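You operate a simulated robot arm through the tools that you are given. There is no shell and no other tool. Be economical: measure what you need, move in short steps, check, and stop when the job is done.

The job below is to be done with a simulated robot arm. You get a single attempt, and the scene is never put back.

## Task
Tip beads into the yellow cup to within 2.5 mm of its lower line, then the rest into the blue.
Fine: none spilt; the yellow cup ends on the desk by the window, the blue one under the chute, the sorter tray level.

The check looks at the end state, three seconds after you hand in, the way a careful person would. Anything else that was tipped, shoved, dropped, spilled or broken makes it a failure.

## Robot
A 7-joint arm with a two-finger parallel gripper, fixed in place. Base frame: the origin is at the foot of the arm, x ahead of it, y to its left, z up; the work surface is at about z = 720. Units: mm, degrees, N and s.
With the tool pointing down near the work surface it reaches from about 160 to 680 mm from the base axis. Its first joint turns from -66.0 to 66.0 degrees. Payload 2.4 kg.
The tool frame sits at the grasp point between the pads (the TCP): z along the fingers, y along the line on which they close. The tips reach 30 mm beyond it. The gripper opens to 94 mm. The fingers are 28 mm wide and 10 mm thick; the gripper's body (50 by 96 mm) begins 55 mm behind the TCP.
Orientation is that of the tool frame in the base frame, as a unit quaternion [w, x, y, z]. With the fingers straight down and closing along the base's y, the tool's x points along the base's -x, its y along +y and its z along -z.

## Interface
- The arm moves only by the tool step_arm. Its argument "steps" is a list of rows, each an object of numbers (a shift or turn left out is 0, a gripper value left out holds the last): "tx", "ty", "tz": the shift along the tool's x, y, z in mm; "rx", "ry", "rz": the turn, a rotation vector about the tool's x, y, z in degrees; "grip": the opening, from 0 (shut) to 1 (fully open). In form: [{"tx": .., "ty": .., "tz": .., "rx": .., "ry": .., "rz": .., "grip": ..}, ...]. A call has 1 to 10 rows; each row shifts and turns the commanded pose from where the row before left it, along the tool's axes as they then stand. A row lasts 0.2 s, in which the tool goes at most 50 mm and 8.6 degrees; a call with a longer step from one row to the next is refused whole, and so is a gripper value outside its range. Where a pose cannot be reached the arm comes as near as it can. A force on the tool above 40 N (or 10 N above the force at the start of the call, whichever is more), or a blocked arm, ends the call early, and 0.2 s more pass. Each finger travels about 153 mm/s and halts on what it meets, pressing with about 31 N; the grip force reading is that of the motor and also rises with nothing between the fingers. The clock runs only during rows and for 0.2 s after the last one: add rows that do not move to give the fingers time. The reply holds the time, the measured pose of the TCP, the force on the tool along the base axes, the opening and the grip force, in the units named above and with some noise, with the torque about the TCP (base axes, N m) and any sound that the robot's microphone picked up.
- Cameras (640 x 400 px; columns grow to the right, rows downward): "scene" is fixed at [29.5, 467.2, 1449.6]; the picture's right is [-0.84, -0.55, 0.00], its down [-0.30, 0.45, -0.84] and it looks along [0.46, -0.70, -0.54] (base axes); focal length 368 px, centre (320, 200). "wrist" rides on the gripper at [76, 14, -102] in the tool frame; the picture's right is [-0.18, 0.98, 0.00], its down [-0.75, -0.14, -0.64] and it looks along [-0.63, -0.12, 0.77] (tool axes); focal length 243 px, centre (320, 200).
- get_image(camera): a new picture of that camera. No time passes.
- point_at(camera, pixels): for up to 12 pixels [column, row] of the newest picture of that camera ("zoom" is the newest enlarged one), the place [x, y, z] in the base frame of the surface seen there, good to about 2 mm. No time passes.
- inspect(camera, box): a new picture of the part [left, top, right, bottom] of that camera's present view, enlarged. No time passes.
- close_job(): hands the job in; it is judged then, once.

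Work in short steps. Measure before you move; look again where a grasp or a placing could have gone wrong, and mend it. You have 80 turns and 54 pictures in all, those below and enlarged ones among them. Open the gripper and draw the arm clear of the work before you hand the job in, unless the task says otherwise.

The tools are called as name(argument=value, ...) on one line, values as JSON. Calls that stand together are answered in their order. step_arm: Moves the arm, as the interface text tells. Its arguments: {"type":"object","properties":{"steps":{"type":"array"}},"required":["steps"]} The other tools are called the same way: get_image (camera) takes a picture; point_at (camera, pixels) gives the place of the surface under pixels of a picture; inspect (camera, box) takes an enlarged picture of a part of a camera's view; close_job () hands the job in.

At the start:

```text
t: 0.0
tcp_pos: [448.1, -13.6, 1190.6]
tcp_rot: [0.0, 0.0, 1.0, 0.0]
force: [-0.3, -0.5, -1.0]
moment: [0.01, -0.01, -0.01]
grip_width: 94.2
finger_force: 0.0
```

scene: 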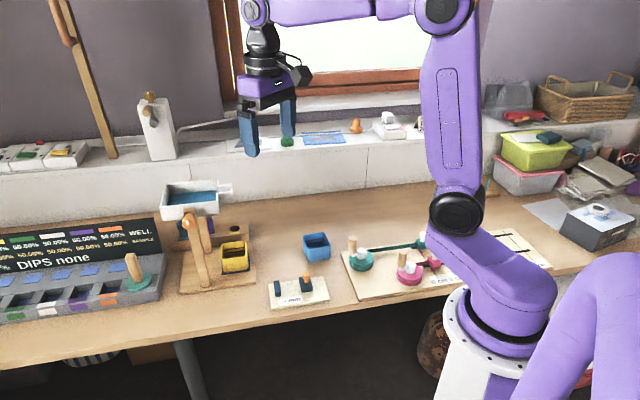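
wrist: 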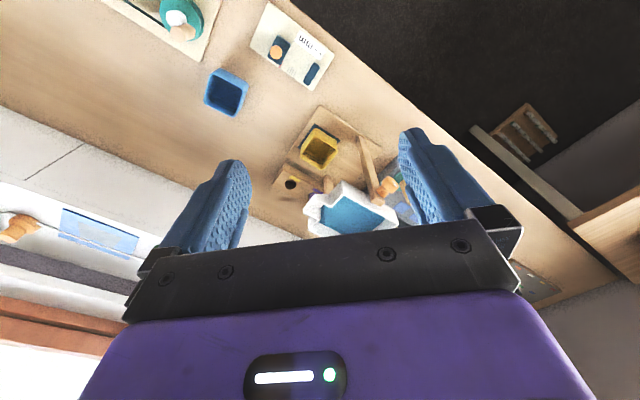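

The scene shows a white tray on a wooden stand near (190,200), the yellow cup at (234,257) and the blue cup at (317,246). I'll enlarge those areas.

inspect(camera="scene", box=[150, 165, 280, 300])

inspect(camera="scene", box=[250, 215, 470, 315])

inspect(camera="wrist", box=[180, 0, 420, 250])

```text
2.96 times, centred on (215, 232) of scene
```

zoom: 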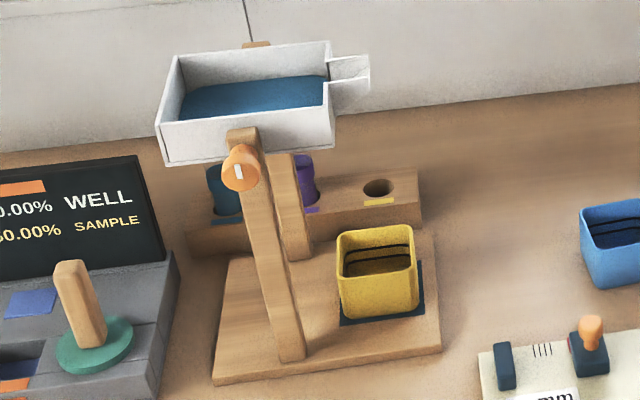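

```text
2.91 times, centred on (360, 265) of scene
```

zoom: 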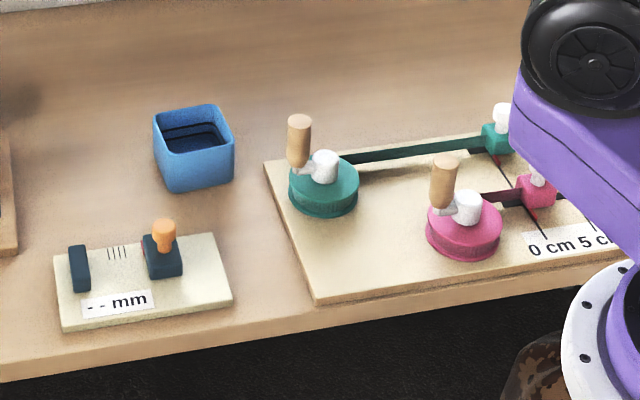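

```text
1.60 times, centred on (300, 125) of wrist
```

zoom: 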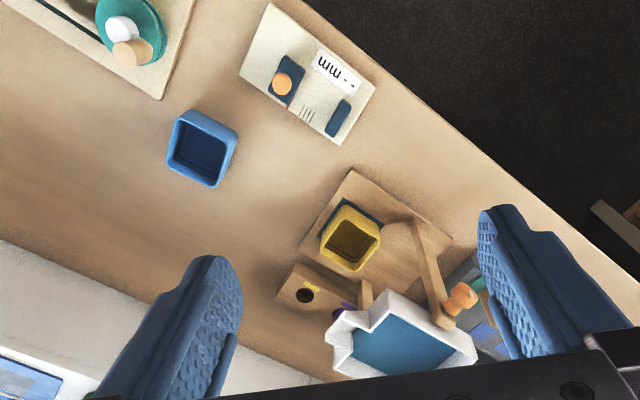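

Tray with an orange knob on its pivot axis; the chute points at the yellow cup. I'll measure key points in the scene picture.

inspect(camera="scene", box=[150, 165, 280, 300])

point_at(camera="zoom", pixels=[[238, 170], [245, 135], [165, 130], [328, 120], [366, 60], [366, 82], [180, 58], [328, 42], [250, 100], [290, 350], [338, 235], [415, 230]])

point_at(camera="zoom", pixels=[[348, 310], [412, 302], [375, 265], [340, 320], [422, 312], [400, 232], [215, 380], [440, 350], [420, 230], [235, 255], [425, 175], [375, 300]])

point_at(camera="scene", pixels=[[303, 237], [328, 236], [330, 256], [308, 262], [318, 243], [307, 254], [290, 230], [185, 222], [265, 250], [355, 235], [205, 118], [156, 110]])

```text
2.96 times, centred on (215, 232) of scene
```

zoom: 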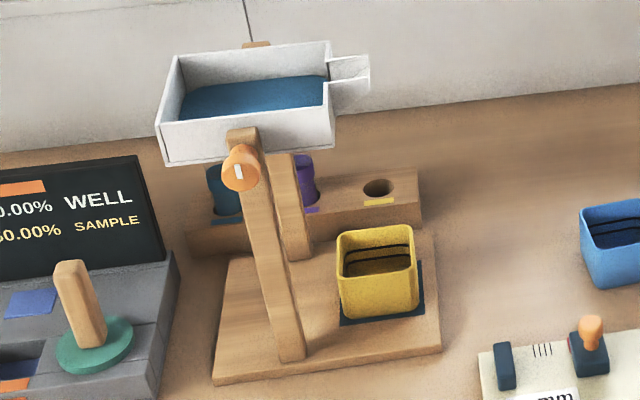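

```text
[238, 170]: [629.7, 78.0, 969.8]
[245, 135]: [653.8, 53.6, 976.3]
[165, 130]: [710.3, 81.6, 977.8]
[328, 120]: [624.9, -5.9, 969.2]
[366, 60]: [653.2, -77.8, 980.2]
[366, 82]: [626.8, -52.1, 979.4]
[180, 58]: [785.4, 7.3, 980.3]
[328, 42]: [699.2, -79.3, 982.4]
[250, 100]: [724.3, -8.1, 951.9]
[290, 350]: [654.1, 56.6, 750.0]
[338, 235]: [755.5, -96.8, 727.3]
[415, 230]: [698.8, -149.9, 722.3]
```

```text
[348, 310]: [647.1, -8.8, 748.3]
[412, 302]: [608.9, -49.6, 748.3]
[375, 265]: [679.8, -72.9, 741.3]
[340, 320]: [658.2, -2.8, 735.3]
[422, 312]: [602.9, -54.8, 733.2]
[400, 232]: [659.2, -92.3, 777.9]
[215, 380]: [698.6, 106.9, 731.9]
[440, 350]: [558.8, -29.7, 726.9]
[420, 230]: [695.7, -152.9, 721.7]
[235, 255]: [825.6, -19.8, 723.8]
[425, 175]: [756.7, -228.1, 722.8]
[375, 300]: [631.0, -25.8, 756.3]
```

```text
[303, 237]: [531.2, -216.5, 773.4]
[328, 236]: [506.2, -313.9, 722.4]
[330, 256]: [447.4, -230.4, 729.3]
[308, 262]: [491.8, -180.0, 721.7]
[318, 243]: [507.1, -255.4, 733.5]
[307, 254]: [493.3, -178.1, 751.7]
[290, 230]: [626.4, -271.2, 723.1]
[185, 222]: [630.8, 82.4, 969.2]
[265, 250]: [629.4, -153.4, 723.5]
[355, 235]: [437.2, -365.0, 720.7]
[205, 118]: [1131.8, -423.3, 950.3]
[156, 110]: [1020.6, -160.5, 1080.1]
```

The tray's long axis runs along c≈(-0.70,-0.72) and the pivot/knob axis along p≈(-0.72,0.70). I'll measure the knob, post, and both cups more closely.

inspect(camera="scene", box=[180, 195, 220, 235])

point_at(camera="zoom", pixels=[[290, 180], [260, 220], [240, 180], [320, 180], [285, 260], [300, 120], [280, 60], [370, 200], [400, 300], [200, 120], [330, 60], [450, 60]])

inspect(camera="scene", box=[210, 225, 260, 285])

```text
10.00 times, centred on (200, 215) of scene
```

zoom: 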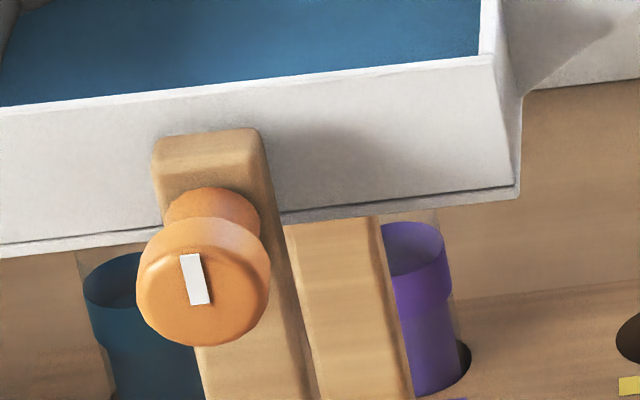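

```text
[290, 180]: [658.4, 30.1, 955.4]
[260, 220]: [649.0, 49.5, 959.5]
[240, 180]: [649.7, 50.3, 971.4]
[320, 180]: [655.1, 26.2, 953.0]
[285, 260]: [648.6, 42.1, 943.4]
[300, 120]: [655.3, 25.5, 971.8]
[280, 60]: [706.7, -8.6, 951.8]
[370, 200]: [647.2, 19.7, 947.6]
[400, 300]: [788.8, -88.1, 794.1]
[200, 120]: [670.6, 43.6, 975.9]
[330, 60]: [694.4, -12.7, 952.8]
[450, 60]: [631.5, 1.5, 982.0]
```

```text
6.67 times, centred on (235, 255) of scene
```

zoom: 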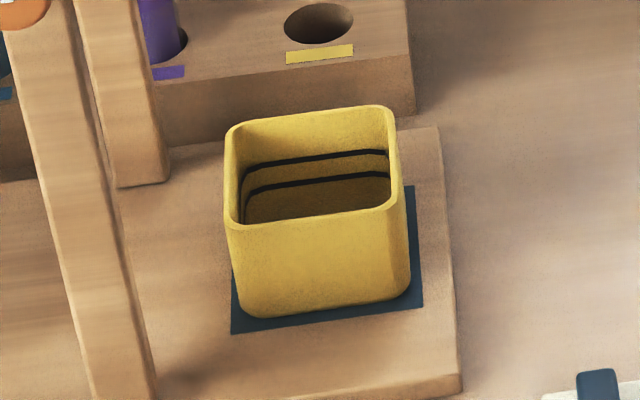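

The zoom is sharp. I measure knob face, cup rim, both inner lines and floor in new zooms.

point_at(camera="zoom", pixels=[[320, 180], [320, 157], [320, 200], [320, 168], [230, 135], [385, 110], [395, 205], [236, 228], [310, 215], [250, 300], [405, 280], [345, 20]])

inspect(camera="scene", box=[180, 210, 204, 234])

point_at(camera="zoom", pixels=[[320, 210], [270, 210], [360, 220], [320, 160], [300, 280], [345, 120], [300, 110], [345, 60], [360, 20]])

```text
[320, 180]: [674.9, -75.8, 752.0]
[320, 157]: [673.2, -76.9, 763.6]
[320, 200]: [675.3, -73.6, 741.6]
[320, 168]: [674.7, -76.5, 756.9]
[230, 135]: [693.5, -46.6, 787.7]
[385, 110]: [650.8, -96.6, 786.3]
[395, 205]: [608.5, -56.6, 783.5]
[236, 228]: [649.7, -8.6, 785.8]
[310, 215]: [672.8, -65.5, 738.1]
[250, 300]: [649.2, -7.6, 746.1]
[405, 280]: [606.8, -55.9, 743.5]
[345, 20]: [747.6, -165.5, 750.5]
```

```text
16.00 times, centred on (192, 222) of scene
```

zoom: 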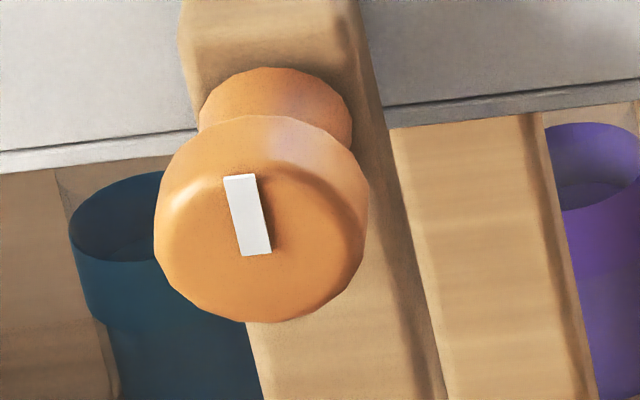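

```text
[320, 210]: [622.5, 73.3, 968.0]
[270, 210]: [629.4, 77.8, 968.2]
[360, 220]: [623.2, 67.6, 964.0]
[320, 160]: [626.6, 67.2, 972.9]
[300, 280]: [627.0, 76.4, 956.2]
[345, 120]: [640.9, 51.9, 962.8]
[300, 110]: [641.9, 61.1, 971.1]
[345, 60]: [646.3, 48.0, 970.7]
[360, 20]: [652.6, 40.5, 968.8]
```

Knob axis passes about (629,78,966), head Ø≈28 mm, protruding 35 mm from the post; cup centre ≈(650,-52), rim 787, lower line z≈752, upper ≈764. I turn the tool about its axis first (camera ends up above when horizontal).

step_arm(steps=[{"rz": -8.4}, {"rz": -8.4}, {"rz": -8.4}, {"rz": -8.4}, {"rz": -8.4}, {"rz": -8.4}, {"rz": -8.4}, {"rz": -8.4}, {"rz": -8.4}, {"rz": -8.4}])

```text
t: 2.2
tcp_pos: [447.1, -13.2, 1187.9]
tcp_rot: [0.0, -0.671, 0.742, 0.0]
force: [-0.1, -0.6, 0.6]
moment: [-0.02, -0.01, -0.01]
grip_width: 93.9
finger_force: 0.0
```

Rotation went fine. I finish the yaw (total 135.5°) and begin the tilt.

step_arm(steps=[{"rz": -8.58}, {"rz": -8.58}, {"rz": -8.58}, {"rz": -8.58}, {"rz": -8.58}, {"rz": -8.6}, {"ry": 8.5}, {"ry": 8.5}, {"ry": 8.5}, {"ry": 8.5}])

```text
t: 4.4
tcp_pos: [448.3, -13.9, 1189.8]
tcp_rot: [0.111, 0.885, -0.362, 0.271]
force: [-0.4, 0.1, -0.1]
moment: [0.0, 0.0, 0.01]
grip_width: 94.3
finger_force: 0.1
```

Still tracking. I complete the 90° tilt.

step_arm(steps=[{"ry": 8}, {"ry": 8}, {"ry": 8}, {"ry": 8}, {"ry": 8}, {"ry": 8}, {"ry": 8}, {}])

```text
t: 6.2
tcp_pos: [449.4, -13.9, 1189.2]
tcp_rot: [0.267, 0.654, -0.267, 0.655]
force: [-0.3, -0.2, -0.1]
moment: [-0.01, -0.02, 0.01]
grip_width: 93.9
finger_force: 0.0
```

Tool z is now (0.714,-0.699,0), x up, y along c. I move to a pre-grasp 87 mm out from the knob face, gripper partly open.

step_arm(steps=[{"ty": -48, "tz": -6, "grip": 0.6}, {"ty": -48, "tz": -6}, {"ty": -48, "tz": -6}, {"ty": -48, "tz": -5}, {"tx": -44}, {"tx": -44}, {"tx": -45}, {"tx": -45}, {"tx": -45}, {}])

inspect(camera="scene", box=[140, 150, 300, 270])

get_image(camera="wrist")

```text
t: 8.4
tcp_pos: [566.7, 138.1, 964.8]
tcp_rot: [0.268, 0.655, -0.267, 0.654]
force: [-0.4, -0.1, -0.1]
moment: [0.02, 0.04, -0.01]
grip_width: 56.3
finger_force: 0.0
```

```text
3.33 times, centred on (220, 210) of scene
```

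zoom: 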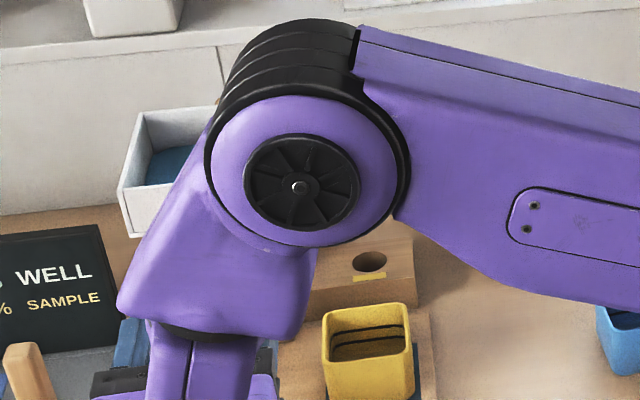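

```text
43 pictures are left
```

wrist: 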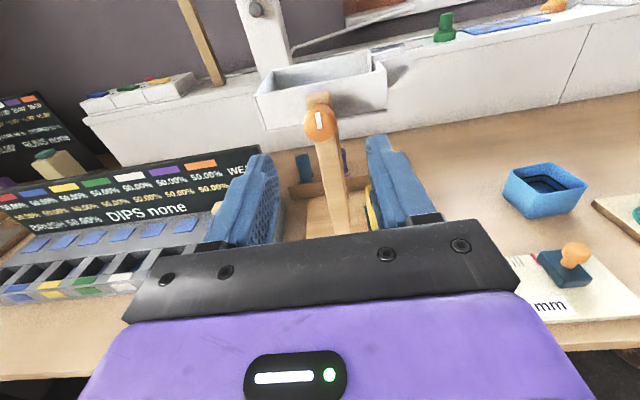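

Both views work: the knob face at (319,122) in the wrist view, the yellow cup still visible in the scene. I check the knob's position from here.

point_at(camera="wrist", pixels=[[319, 122], [308, 122], [330, 122], [318, 110], [318, 133], [345, 140], [280, 115], [360, 100]])

```text
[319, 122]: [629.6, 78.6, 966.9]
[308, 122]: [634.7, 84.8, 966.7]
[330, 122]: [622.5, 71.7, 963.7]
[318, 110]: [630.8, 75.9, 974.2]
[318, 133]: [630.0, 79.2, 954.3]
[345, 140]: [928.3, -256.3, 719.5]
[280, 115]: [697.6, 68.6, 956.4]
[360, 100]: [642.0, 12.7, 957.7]
```

Knob centre (629.2,78.4,965.5): I advance 79 mm to put the pads around the head with tips clear of the post, then close.

step_arm(steps=[{"tz": 25, "ty": -1, "tx": 0.5}, {"tz": 25}, {"tz": 17}, {"tz": 12}, {}, {"grip": 0.2}, {"grip": 0.15}, {}])

get_image(camera="wrist")

get_image(camera="scene")

```text
t: 10.2
tcp_pos: [622.4, 83.0, 966.8]
tcp_rot: [0.268, 0.654, -0.267, 0.655]
force: [3.2, -2.7, -1.5]
moment: [-0.04, -0.04, 0.07]
grip_width: 27.4
finger_force: 44.9
```

```text
42 pictures are left
```

wrist: 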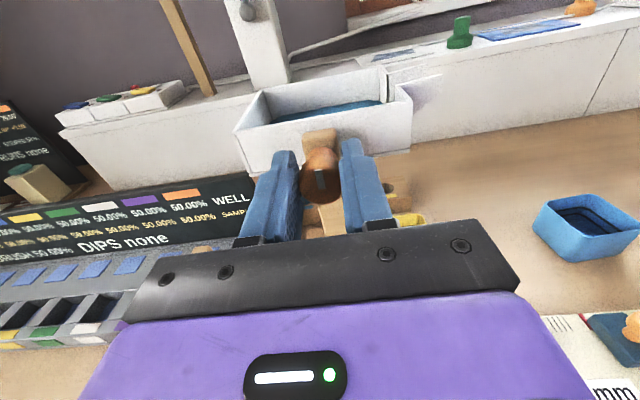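

```text
41 pictures are left
```

scene: 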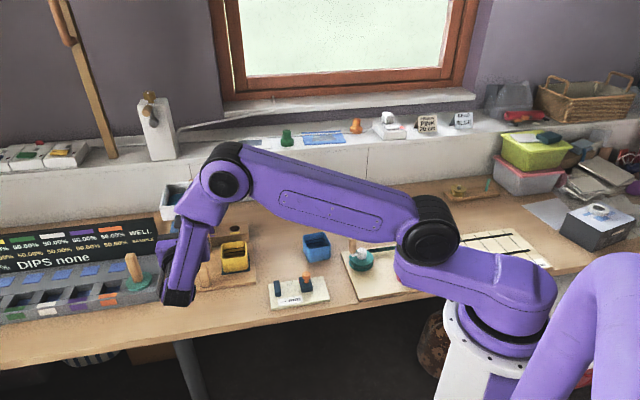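

The knob is held (27.4 mm, small side force). I turn +10° slowly and check both tray motion and cup.

step_arm(steps=[{"rz": 2.5}, {"rz": 2.5}, {"rz": 2.5}, {"rz": 2.5}, {}])

get_image(camera="wrist")

inspect(camera="scene", box=[195, 215, 275, 295])

```text
t: 11.4
tcp_pos: [622.6, 83.2, 966.4]
tcp_rot: [0.212, 0.627, -0.327, 0.674]
force: [-15.9, -9.7, -0.3]
moment: [-0.76, -0.58, -0.37]
grip_width: 27.3
finger_force: 44.8
```

```text
40 pictures are left
```

wrist: 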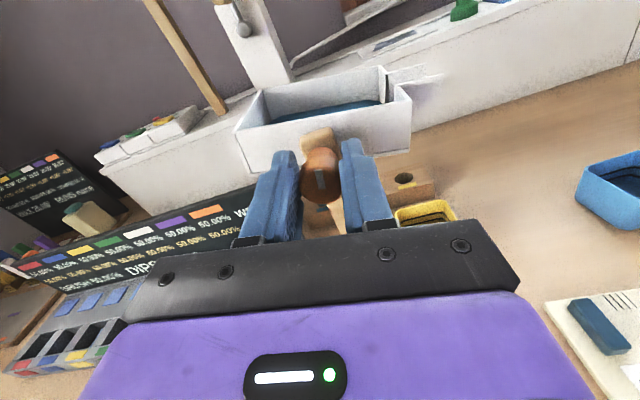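

```text
5.00 times, centred on (235, 255) of scene
```

zoom: 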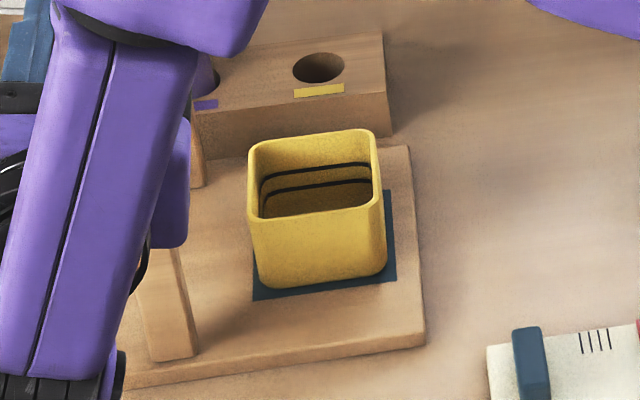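

The tray follows the gripper; cup still empty. There's ~18 N along +c so I give a slight +y relief while turning further.

step_arm(steps=[{"ty": 0.5}, {"rz": 2}, {"rz": 2}, {"rz": 2}, {}])

inspect(camera="scene", box=[195, 215, 275, 295])

```text
t: 12.6
tcp_pos: [622.8, 82.3, 967.5]
tcp_rot: [0.177, 0.61, -0.361, 0.683]
force: [-14.3, -18.7, -3.8]
moment: [0.12, 0.41, 0.06]
grip_width: 27.4
finger_force: 45.1
```

```text
5.00 times, centred on (235, 255) of scene
```

zoom: 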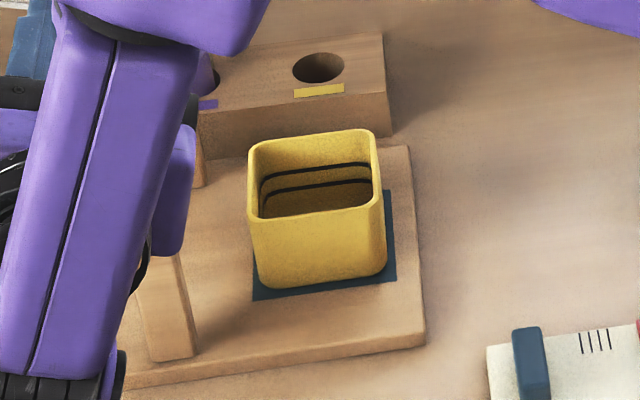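

Force is now ~23 N along +c. I test a small shift to find which way relieves it.

step_arm(steps=[{"ty": 0.8}, {}])

```text
t: 13.2
tcp_pos: [622.4, 83.4, 965.9]
tcp_rot: [0.175, 0.611, -0.358, 0.684]
force: [-8.0, -16.8, -9.2]
moment: [-0.18, -0.1, -0.34]
grip_width: 27.7
finger_force: 45.3
```

The shift helps (17.6 N). I relieve more and turn 4° further.

step_arm(steps=[{"ty": 1}, {"ty": 1}, {"rz": 2}, {"rz": 2}, {}])

inspect(camera="scene", box=[195, 215, 275, 295])

```text
t: 14.4
tcp_pos: [621.8, 82.6, 966.1]
tcp_rot: [0.15, 0.597, -0.378, 0.691]
force: [2.7, -12.3, -5.0]
moment: [0.08, 0.12, 0.01]
grip_width: 27.2
finger_force: 45.2
```

```text
5.00 times, centred on (235, 255) of scene
```

zoom: 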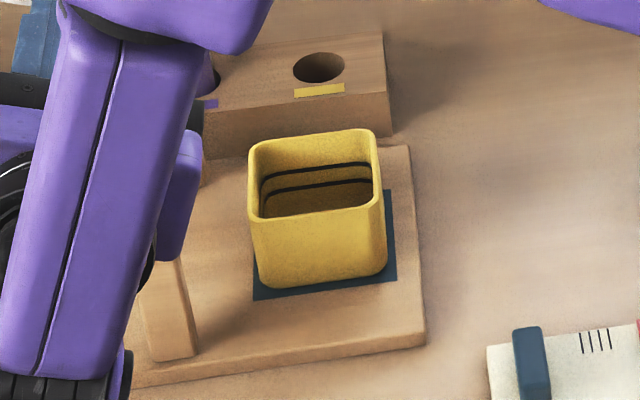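

Force is down; tilt ≈20°, cup still empty. I turn 4° more.

step_arm(steps=[{"tz": 0.5, "ty": 0.3}, {"rz": 2}, {"rz": 2}, {}])

inspect(camera="scene", box=[195, 215, 275, 295])

get_image(camera="wrist")

```text
t: 15.4
tcp_pos: [621.1, 82.3, 966.1]
tcp_rot: [0.125, 0.584, -0.399, 0.696]
force: [0.9, -10.7, -3.6]
moment: [-0.02, 0.07, 0.05]
grip_width: 27.4
finger_force: 44.8
```

```text
5.00 times, centred on (235, 255) of scene
```

zoom: 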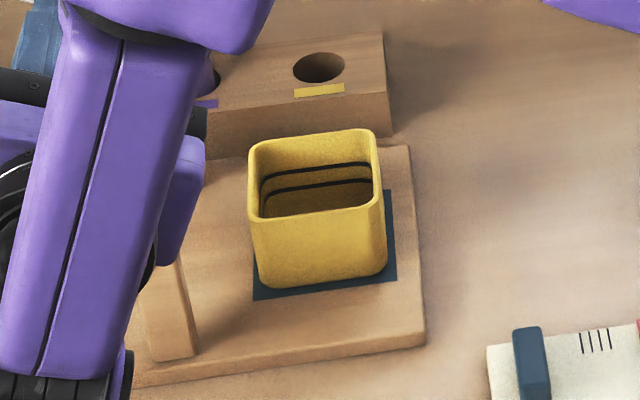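

```text
35 pictures are left
```

wrist: 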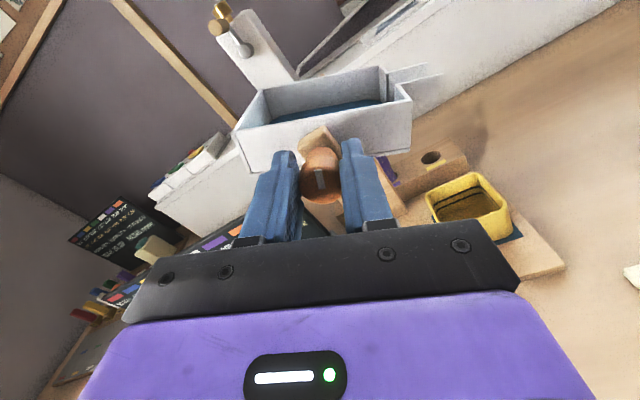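

At ≈24° tray follows; nothing poured. I continue in 2–3° steps.

step_arm(steps=[{"rz": 1.5, "ty": 0.3}, {"rz": 1.5}, {}])

inspect(camera="scene", box=[215, 230, 255, 270])

```text
t: 16.2
tcp_pos: [621.0, 82.5, 965.9]
tcp_rot: [0.108, 0.574, -0.413, 0.699]
force: [0.9, -6.4, -4.2]
moment: [-0.25, -0.22, -0.18]
grip_width: 27.5
finger_force: 45.0
```

```text
10.00 times, centred on (235, 250) of scene
```

zoom: 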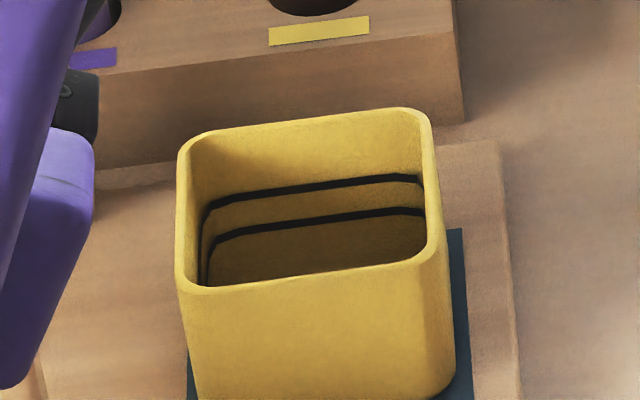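

Still empty at 27°. I turn 3° and wait; sounds may report falling beads.

step_arm(steps=[{"rz": 1.5, "ty": 0.2}, {"rz": 1.5}, {}])

inspect(camera="scene", box=[215, 230, 255, 270])

```text
t: 17.0
tcp_pos: [621.1, 81.4, 966.1]
tcp_rot: [0.09, 0.563, -0.428, 0.701]
force: [-6.9, -7.4, -1.1]
moment: [0.13, 0.17, 0.03]
grip_width: 27.3
finger_force: 45.0
```

```text
10.00 times, centred on (235, 250) of scene
```

zoom: 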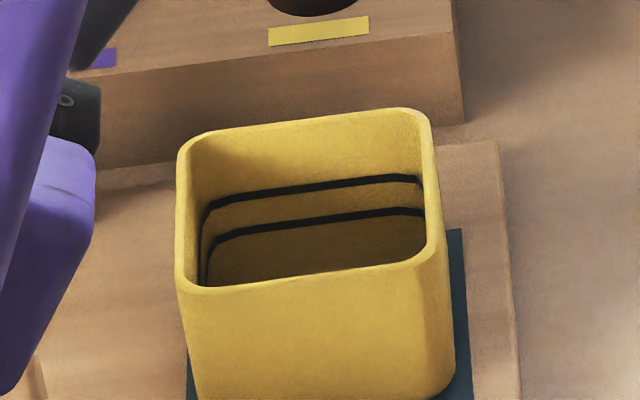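

Still nothing at 30°. Another 3°, then a wrist view to see both tray and cup.

step_arm(steps=[{"rz": 1.5, "ty": 0.2}, {"rz": 1.5}, {}])

inspect(camera="wrist", box=[230, 40, 550, 260])

```text
t: 17.8
tcp_pos: [620.2, 81.3, 965.6]
tcp_rot: [0.072, 0.552, -0.442, 0.703]
force: [-14.2, -4.0, -3.9]
moment: [-0.49, -0.4, -0.43]
grip_width: 27.3
finger_force: 44.8
```

```text
1.82 times, centred on (390, 150) of wrist
```

zoom: 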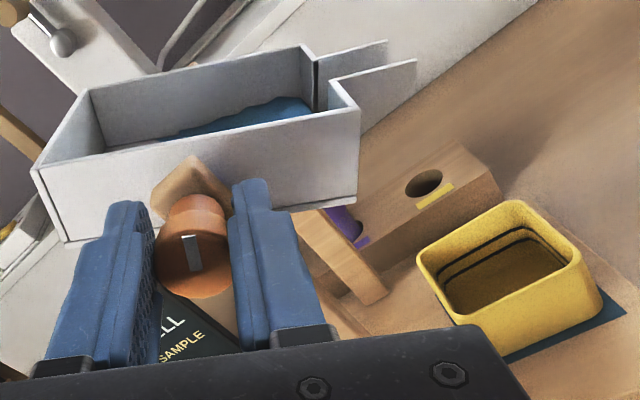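

At 33° the beads have slid against the chute end. I go on with smaller steps.

step_arm(steps=[{"rz": 1, "ty": 0.4}, {"rz": 1}, {}, {}])

inspect(camera="wrist", box=[230, 40, 550, 260])

```text
t: 18.8
tcp_pos: [621.2, 80.5, 965.4]
tcp_rot: [0.057, 0.545, -0.452, 0.704]
force: [-11.7, -1.2, -13.4]
moment: [0.1, 0.21, 0.02]
grip_width: 27.4
finger_force: 45.2
```

```text
1.82 times, centred on (390, 150) of wrist
```

zoom: 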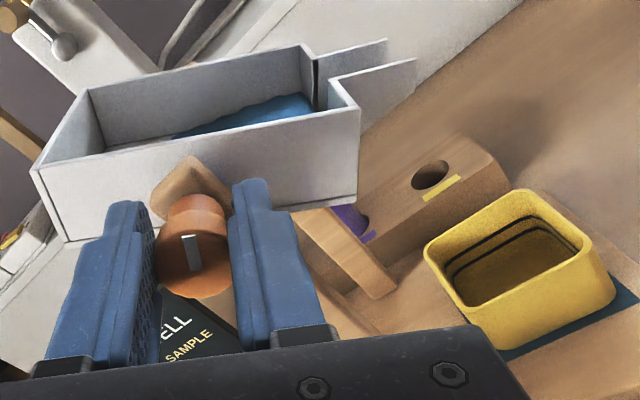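

Bead pile builds at the end wall. Continue +2°, with slight downward relief.

step_arm(steps=[{"rz": 1, "tx": -0.5}, {"rz": 1}, {}, {}])

inspect(camera="wrist", box=[230, 40, 550, 260])

```text
t: 19.8
tcp_pos: [620.8, 80.5, 965.8]
tcp_rot: [0.047, 0.535, -0.463, 0.705]
force: [-17.4, -0.9, -12.8]
moment: [0.17, 0.26, 0.12]
grip_width: 27.5
finger_force: 44.9
```

```text
1.82 times, centred on (390, 150) of wrist
```

zoom: 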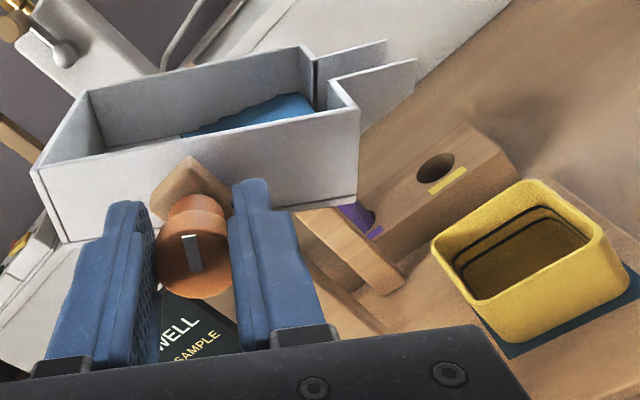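

No pour at 37°. I relieve the ~18 N along tool +y and add 2°.

step_arm(steps=[{"ty": 1, "tz": -0.7}, {"rz": 1}, {"rz": 1}, {}, {}])

inspect(camera="wrist", box=[230, 40, 550, 260])

```text
t: 21.0
tcp_pos: [619.7, 80.4, 965.1]
tcp_rot: [0.034, 0.526, -0.471, 0.707]
force: [-5.2, -4.7, -5.7]
moment: [-0.16, -0.08, -0.14]
grip_width: 27.4
finger_force: 44.4
```

```text
1.82 times, centred on (390, 150) of wrist
```

zoom: 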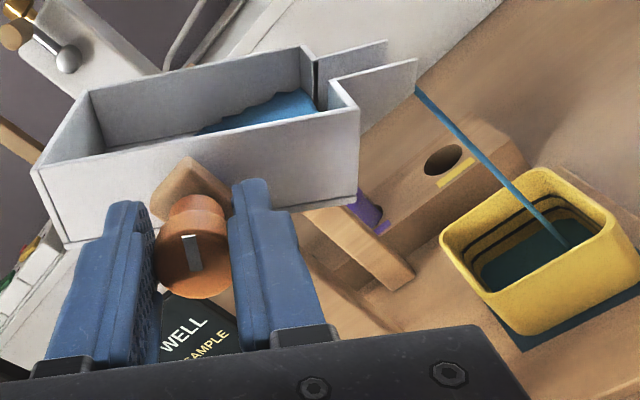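

Beads are pouring into the cup at ≈39°. I check the level in the scene view before any more time passes.

inspect(camera="scene", box=[215, 230, 255, 270])

point_at(camera="zoom", pixels=[[320, 270], [320, 255], [320, 240], [380, 250], [270, 260], [320, 216], [320, 200]])

```text
10.00 times, centred on (235, 250) of scene
```

zoom: 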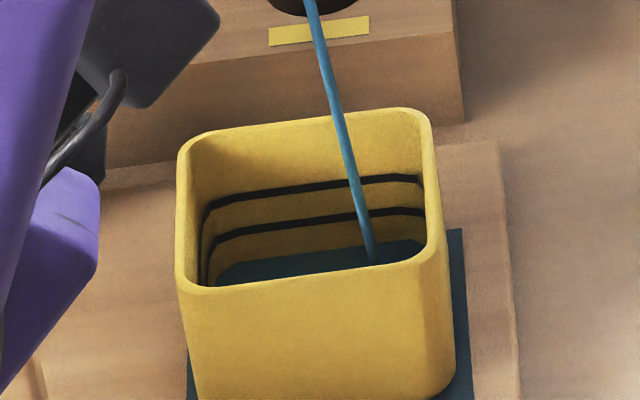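

```text
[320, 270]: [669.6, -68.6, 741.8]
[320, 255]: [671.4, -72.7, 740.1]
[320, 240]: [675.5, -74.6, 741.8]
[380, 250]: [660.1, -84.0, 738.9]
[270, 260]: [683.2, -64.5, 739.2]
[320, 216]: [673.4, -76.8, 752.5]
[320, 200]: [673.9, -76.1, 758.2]
```

Level is ~739–740 at the back wall, line at 752.5. I let it flow 0.4 s and re-measure the rate.

step_arm(steps=[{}])

inspect(camera="scene", box=[215, 230, 255, 270])

```text
t: 21.4
tcp_pos: [620.6, 80.7, 966.1]
tcp_rot: [0.033, 0.526, -0.472, 0.707]
force: [-3.3, -4.9, -4.0]
moment: [-0.17, -0.12, -0.2]
grip_width: 27.2
finger_force: 45.0
```

```text
10.00 times, centred on (235, 250) of scene
```

zoom: 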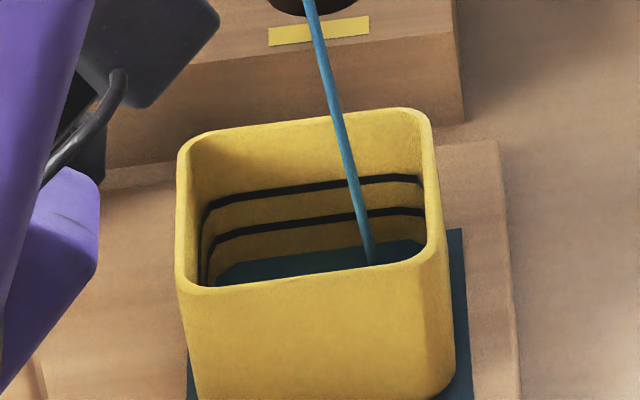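

Hardly any change in 0.4 s — the flow is slow. I wait 1.8 s.

step_arm(steps=[{}, {}, {}, {}, {}, {}, {}, {}])

inspect(camera="scene", box=[215, 230, 255, 270])

```text
t: 23.2
tcp_pos: [620.6, 79.9, 964.6]
tcp_rot: [0.033, 0.526, -0.472, 0.707]
force: [2.4, -9.6, 5.1]
moment: [-0.1, -0.04, -0.11]
grip_width: 27.3
finger_force: 44.7
```

```text
10.00 times, centred on (235, 250) of scene
```

zoom: 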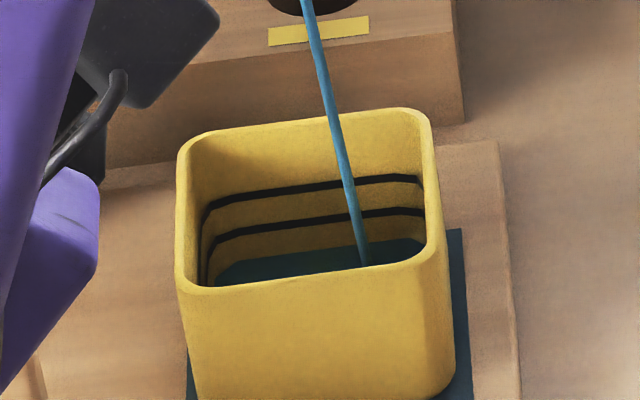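

Very slow (~1 row). I add 1.5° and wait about 1 s.

step_arm(steps=[{"rz": 0.8}, {"rz": 0.7}, {}, {}, {}])

inspect(camera="scene", box=[215, 230, 255, 270])

```text
t: 24.4
tcp_pos: [621.3, 80.5, 965.3]
tcp_rot: [0.026, 0.521, -0.478, 0.707]
force: [-8.0, -9.8, 7.8]
moment: [-0.26, -0.26, -0.38]
grip_width: 27.3
finger_force: 44.9
```

```text
10.00 times, centred on (235, 250) of scene
```

zoom: 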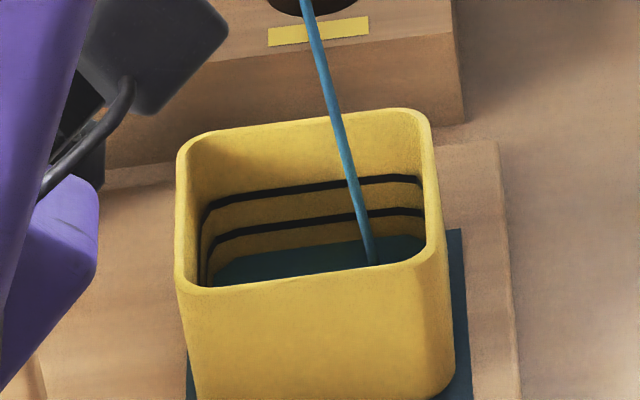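

Level rose ~5 rows (≈2 mm) to ~741. I add 3° more and wait.

step_arm(steps=[{"rz": 1, "ty": 0.3}, {"rz": 1}, {"rz": 1}, {}, {}, {}])

inspect(camera="scene", box=[215, 230, 255, 270])

```text
t: 25.8
tcp_pos: [620.5, 81.2, 965.0]
tcp_rot: [0.005, 0.508, -0.491, 0.707]
force: [3.7, -7.6, 7.6]
moment: [0.17, 0.08, 0.21]
grip_width: 27.4
finger_force: 44.8
```

```text
10.00 times, centred on (235, 250) of scene
```

zoom: 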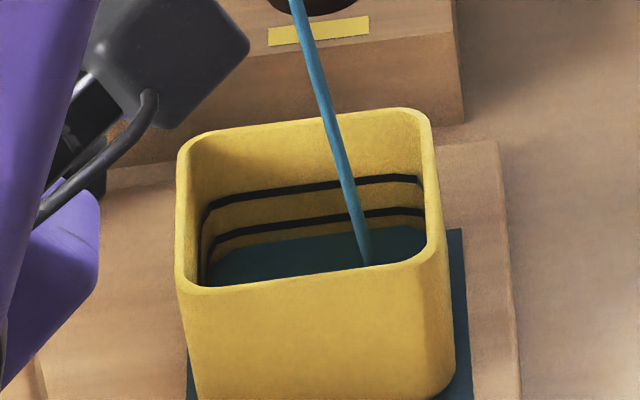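

Edge now at row ~236 versus line 216 (≈7.5 mm to go); ~3.6 rows per degree. I add 3° and wait.

step_arm(steps=[{"rz": 1, "ty": 0.2}, {"rz": 1}, {"rz": 1}, {}, {}, {}, {}])

inspect(camera="scene", box=[215, 230, 255, 270])

```text
t: 27.4
tcp_pos: [619.8, 80.1, 965.2]
tcp_rot: [-0.012, 0.496, -0.505, 0.707]
force: [1.1, -8.6, 2.6]
moment: [-0.1, -0.07, -0.19]
grip_width: 27.3
finger_force: 44.7
```

```text
10.00 times, centred on (235, 250) of scene
```

zoom: 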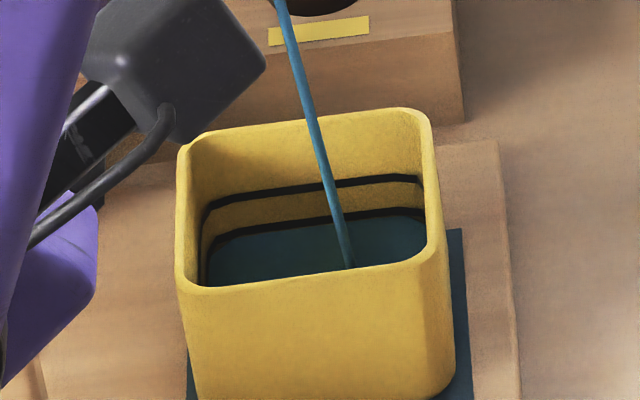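

Edge ≈ row 223, just beneath the line (centre ≈215.5), ~3 mm to go. I add 1.2° and wait briefly.

step_arm(steps=[{"rz": 1.2}, {}, {}])

inspect(camera="scene", box=[215, 230, 255, 270])

```text
t: 28.2
tcp_pos: [621.0, 80.6, 964.6]
tcp_rot: [-0.019, 0.49, -0.51, 0.706]
force: [0.9, -8.0, -1.5]
moment: [-0.11, -0.06, -0.19]
grip_width: 27.3
finger_force: 45.1
```

```text
10.00 times, centred on (235, 250) of scene
```

zoom: 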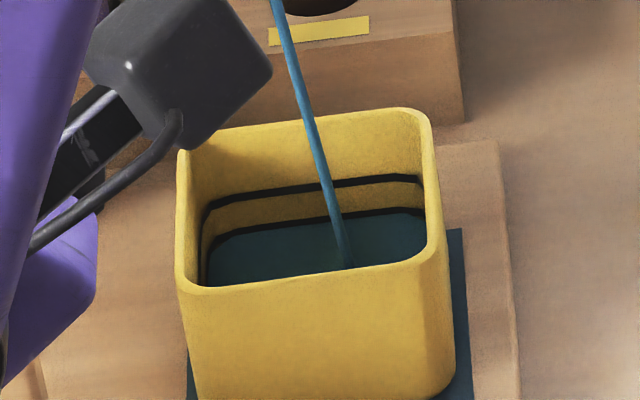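

The surface now touches the line's lower edge (row ~218 vs centre 215.5). I turn the tray back promptly, undoing the relief shifts as I go (total turned 47.7°).

step_arm(steps=[{"rz": -5, "ty": -0.5}, {"rz": -6, "ty": -0.7, "tx": 0.3}, {"rz": -6, "ty": -0.7, "tx": 0.2}, {"rz": -6, "ty": -0.7}, {"rz": -5, "ty": -0.7}, {"rz": -5, "ty": -1}, {"rz": -4, "ty": -1}])

inspect(camera="scene", box=[215, 230, 255, 270])

```text
t: 29.8
tcp_pos: [623.4, 83.0, 967.1]
tcp_rot: [0.207, 0.627, -0.327, 0.676]
force: [1.0, -6.3, -8.5]
moment: [0.58, 0.54, 0.27]
grip_width: 27.3
finger_force: 45.0
```

```text
10.00 times, centred on (235, 250) of scene
```

zoom: 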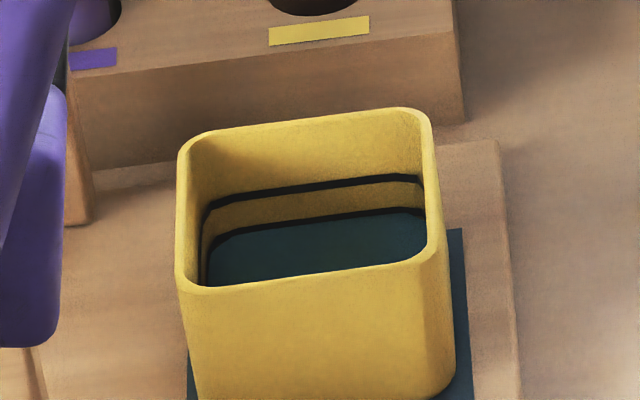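

Flow has stopped. I measure the level against the line.

point_at(camera="zoom", pixels=[[320, 222], [320, 228], [320, 240], [320, 255], [380, 225], [380, 240], [270, 240], [250, 260], [320, 214], [320, 205], [350, 260], [240, 245]])

inspect(camera="scene", box=[231, 244, 243, 256])

```text
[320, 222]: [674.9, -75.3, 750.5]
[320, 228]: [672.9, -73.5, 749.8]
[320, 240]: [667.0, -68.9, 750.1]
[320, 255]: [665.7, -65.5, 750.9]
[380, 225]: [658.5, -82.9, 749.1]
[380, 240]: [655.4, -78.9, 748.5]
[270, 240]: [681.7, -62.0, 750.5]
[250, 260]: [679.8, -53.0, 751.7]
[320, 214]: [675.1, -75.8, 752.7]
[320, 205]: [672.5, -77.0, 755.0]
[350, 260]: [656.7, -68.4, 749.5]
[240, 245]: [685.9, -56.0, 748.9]
```

```text
16.00 times, centred on (237, 250) of scene
```

zoom: 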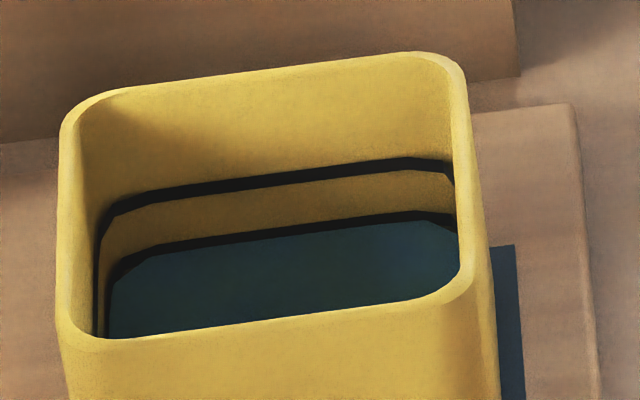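

The surface sits at the line's lower edge, ~1.5–2.3 mm below its centre — margin too thin. I re-tilt to the previous angle to add ~1 mm and look immediately.

step_arm(steps=[{"rz": 4, "ty": 1}, {"rz": 5, "ty": 1}, {"rz": 5, "ty": 0.7}, {"rz": 6, "ty": 0.7}, {"rz": 6, "ty": 0.7, "tx": -0.2}, {"rz": 6, "ty": 0.7, "tx": -0.3}, {"rz": 3, "ty": 0.3}, {"rz": 1.5, "ty": 0.2}, {}])

inspect(camera="scene", box=[231, 244, 243, 256])

```text
t: 31.8
tcp_pos: [620.1, 80.7, 964.2]
tcp_rot: [-0.015, 0.492, -0.508, 0.706]
force: [4.3, -7.5, -8.8]
moment: [-0.16, -0.11, -0.32]
grip_width: 27.3
finger_force: 44.6
```

```text
16.00 times, centred on (237, 250) of scene
```

zoom: 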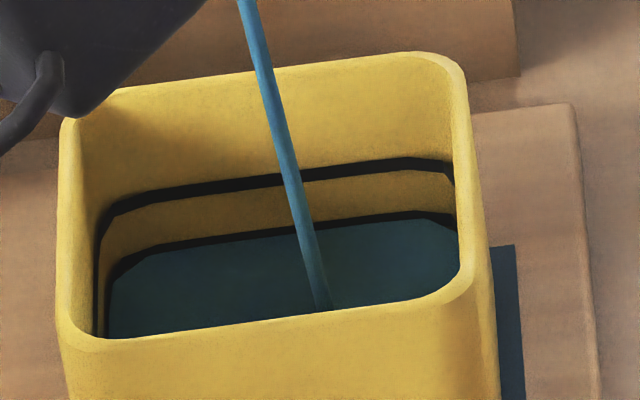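

Stream runs; the surface is creeping over the line's lower part. I add 0.4°, wait 0.6 s, and look again.

step_arm(steps=[{"rz": 0.4}, {}])

inspect(camera="scene", box=[231, 244, 243, 256])

point_at(camera="zoom", pixels=[[200, 260], [240, 270], [240, 300], [380, 240], [380, 260], [420, 250], [180, 290], [200, 240], [240, 236], [400, 270], [150, 290], [350, 270]])

```text
t: 32.4
tcp_pos: [620.7, 79.1, 965.9]
tcp_rot: [-0.019, 0.49, -0.51, 0.707]
force: [3.2, -10.7, -7.2]
moment: [0.09, 0.17, 0.04]
grip_width: 27.4
finger_force: 45.2
```

```text
16.00 times, centred on (237, 250) of scene
```

zoom: 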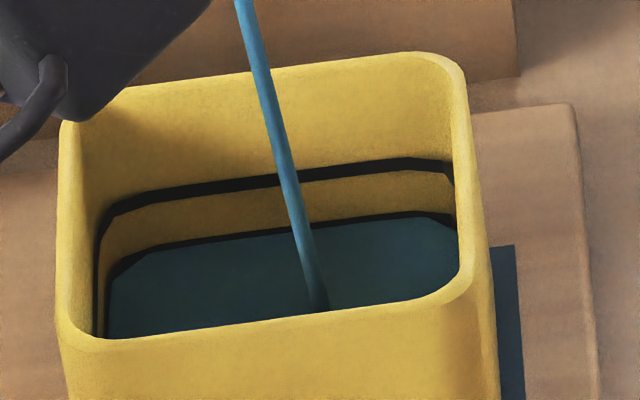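

```text
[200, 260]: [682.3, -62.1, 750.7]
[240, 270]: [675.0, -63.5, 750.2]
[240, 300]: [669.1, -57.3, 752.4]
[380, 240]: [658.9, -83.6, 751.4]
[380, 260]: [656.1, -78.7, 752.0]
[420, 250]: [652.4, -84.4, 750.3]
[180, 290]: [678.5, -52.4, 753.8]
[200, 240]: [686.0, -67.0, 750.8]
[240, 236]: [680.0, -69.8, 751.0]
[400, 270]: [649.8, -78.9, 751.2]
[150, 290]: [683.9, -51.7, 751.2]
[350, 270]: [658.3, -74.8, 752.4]
```

The surface now covers about half the line (mean ≈751.3): right on target. I turn back toward level.

step_arm(steps=[{"rz": -7, "ty": -0.6}, {"rz": -7, "ty": -0.8, "tx": 0.3}, {"rz": -6, "ty": -0.7, "tx": 0.2}, {"rz": -6, "ty": -0.7}, {"rz": -5, "ty": -0.8}, {"rz": -5, "ty": -1}, {"rz": -4, "ty": -0.6}, {"rz": -4, "ty": -0.2}, {"rz": -3.6}, {}])

get_image(camera="wrist")

```text
t: 34.6
tcp_pos: [623.4, 83.8, 965.5]
tcp_rot: [0.267, 0.656, -0.267, 0.653]
force: [18.6, -6.1, -15.6]
moment: [0.13, -0.23, 0.06]
grip_width: 27.5
finger_force: 45.2
```

```text
17 pictures are left
```

wrist: 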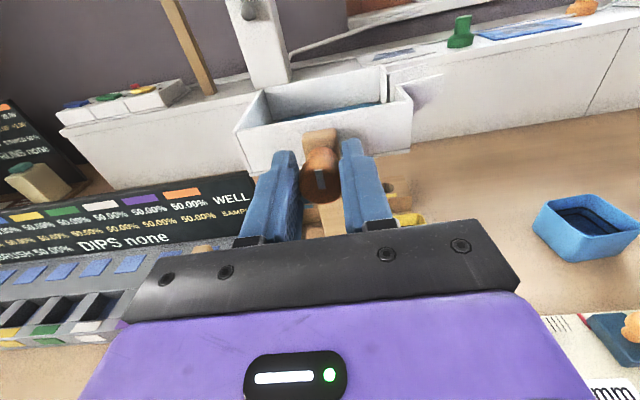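

The tray is back at its starting orientation. I relieve the residual force, open, and back away 90 mm.

step_arm(steps=[{"tz": 0.8, "tx": -0.8, "ty": -0.4}, {}, {"grip": 0.6}, {}, {"tz": -20}, {"tz": -35}, {"tz": -40}, {}])

get_image(camera="wrist")

```text
t: 36.4
tcp_pos: [554.1, 148.7, 965.9]
tcp_rot: [0.268, 0.654, -0.268, 0.654]
force: [0.4, -0.9, -0.1]
moment: [0.01, -0.02, -0.02]
grip_width: 56.2
finger_force: 0.1
```

```text
16 pictures are left
```

wrist: 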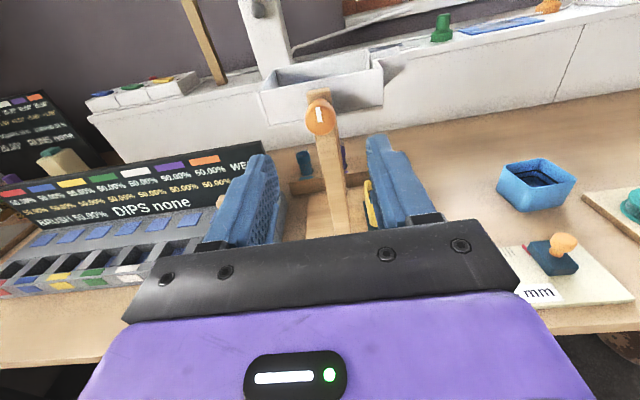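

The tray stayed level. Next I take the yellow cup from the robot side with the tool tilted 45° down: first shift along +c, yaw 3° to match the cup (edges measure ≈228.7°), and tilt.

step_arm(steps=[{"rx": 3, "grip": 0.9}, {"ty": 43}, {"ty": 43.5}, {"ry": -7.5}, {"ry": -7.5}, {"ry": -7.5}, {"ry": -7.5}, {"ry": -7.5}, {"ry": -7.5}, {}])

get_image(camera="wrist")

```text
t: 38.6
tcp_pos: [498.1, 85.6, 967.4]
tcp_rot: [0.135, 0.865, -0.327, 0.357]
force: [0.4, 0.2, 0.0]
moment: [-0.05, -0.01, 0.01]
grip_width: 84.6
finger_force: 0.1
```

```text
15 pictures are left
```

wrist: 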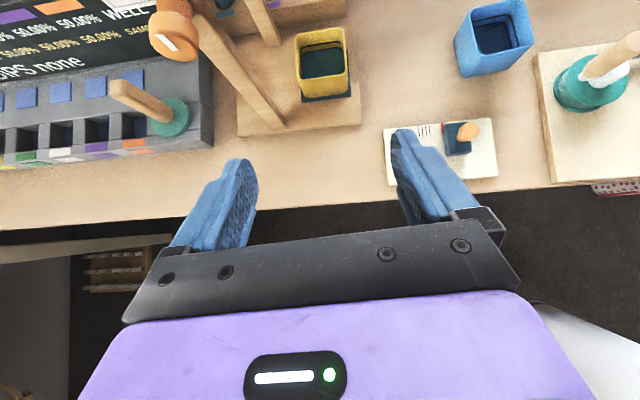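

A good view of both cups: yellow rim corners near (297,35),(345,27),(347,92),(302,100); blue near (470,12),(520,2),(532,44),(460,75). I measure them.

point_at(camera="wrist", pixels=[[297, 38], [343, 29], [347, 70], [302, 79], [320, 94], [470, 13], [522, 3], [533, 42], [480, 52], [456, 40], [505, 62], [445, 10]])

```text
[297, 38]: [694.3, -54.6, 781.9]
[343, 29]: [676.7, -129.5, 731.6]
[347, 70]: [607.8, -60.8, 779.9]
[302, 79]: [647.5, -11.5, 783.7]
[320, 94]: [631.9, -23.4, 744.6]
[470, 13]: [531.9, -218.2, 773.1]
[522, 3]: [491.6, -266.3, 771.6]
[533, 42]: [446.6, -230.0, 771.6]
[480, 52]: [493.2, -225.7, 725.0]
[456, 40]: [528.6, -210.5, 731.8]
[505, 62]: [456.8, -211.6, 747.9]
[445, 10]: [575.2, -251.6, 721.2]
```

Yellow centre ≈(651,-53), blue centre ≈(489,-224), both yawed ≈229°. The straight line along the tool leads to the cup: 276 mm, +2 mm in y. I advance 200 first and check.

step_arm(steps=[{"tz": 40, "ty": 2}, {"tz": 40}, {"tz": 40}, {"tz": 40}, {"tz": 40}, {}])

get_image(camera="wrist")

```text
t: 40.0
tcp_pos: [606.0, -11.1, 824.3]
tcp_rot: [0.136, 0.864, -0.327, 0.357]
force: [-1.4, -0.1, 0.0]
moment: [-0.04, 0.0, 0.01]
grip_width: 84.7
finger_force: 0.0
```

```text
14 pictures are left
```

wrist: 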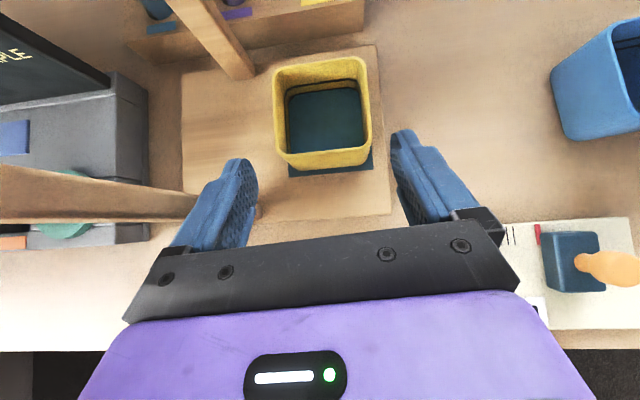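

The near post's foot is at (200,208), close beside the left finger; I measure that gap.

point_at(camera="wrist", pixels=[[190, 196], [190, 212], [150, 190], [100, 200], [205, 185], [225, 200], [235, 165], [258, 208], [278, 100], [366, 95], [281, 155], [368, 150]])

```text
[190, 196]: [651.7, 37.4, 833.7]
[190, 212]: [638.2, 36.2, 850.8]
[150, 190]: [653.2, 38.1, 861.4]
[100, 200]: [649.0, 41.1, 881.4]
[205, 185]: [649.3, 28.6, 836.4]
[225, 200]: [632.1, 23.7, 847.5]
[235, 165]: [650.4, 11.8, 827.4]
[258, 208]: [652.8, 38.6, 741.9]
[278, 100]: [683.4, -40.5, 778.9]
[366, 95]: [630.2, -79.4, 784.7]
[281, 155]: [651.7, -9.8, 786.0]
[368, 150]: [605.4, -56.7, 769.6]
```

Gap to the post ≈10 mm laterally and constant along the approach; cup is centred 1.7 mm to +y. I correct, narrow slightly, advance 74 mm and close.

step_arm(steps=[{"ty": 1.7, "grip": 0.86}, {"tz": 20}, {"tz": 20}, {"tz": 18}, {"tz": 16}, {}, {"grip": 0.7}, {"grip": 0.6}, {"grip": 0.55}, {}])

get_image(camera="wrist")

```text
t: 42.2
tcp_pos: [641.4, -46.4, 773.0]
tcp_rot: [0.135, 0.864, -0.327, 0.358]
force: [-0.6, 0.0, 0.2]
moment: [0.01, -0.03, 0.01]
grip_width: 74.0
finger_force: 31.2
```

```text
13 pictures are left
```

wrist: 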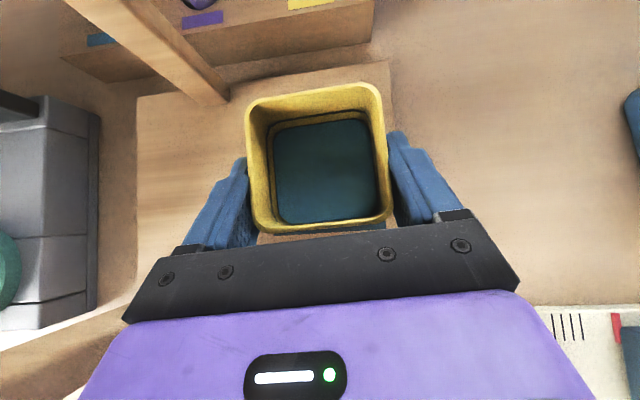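

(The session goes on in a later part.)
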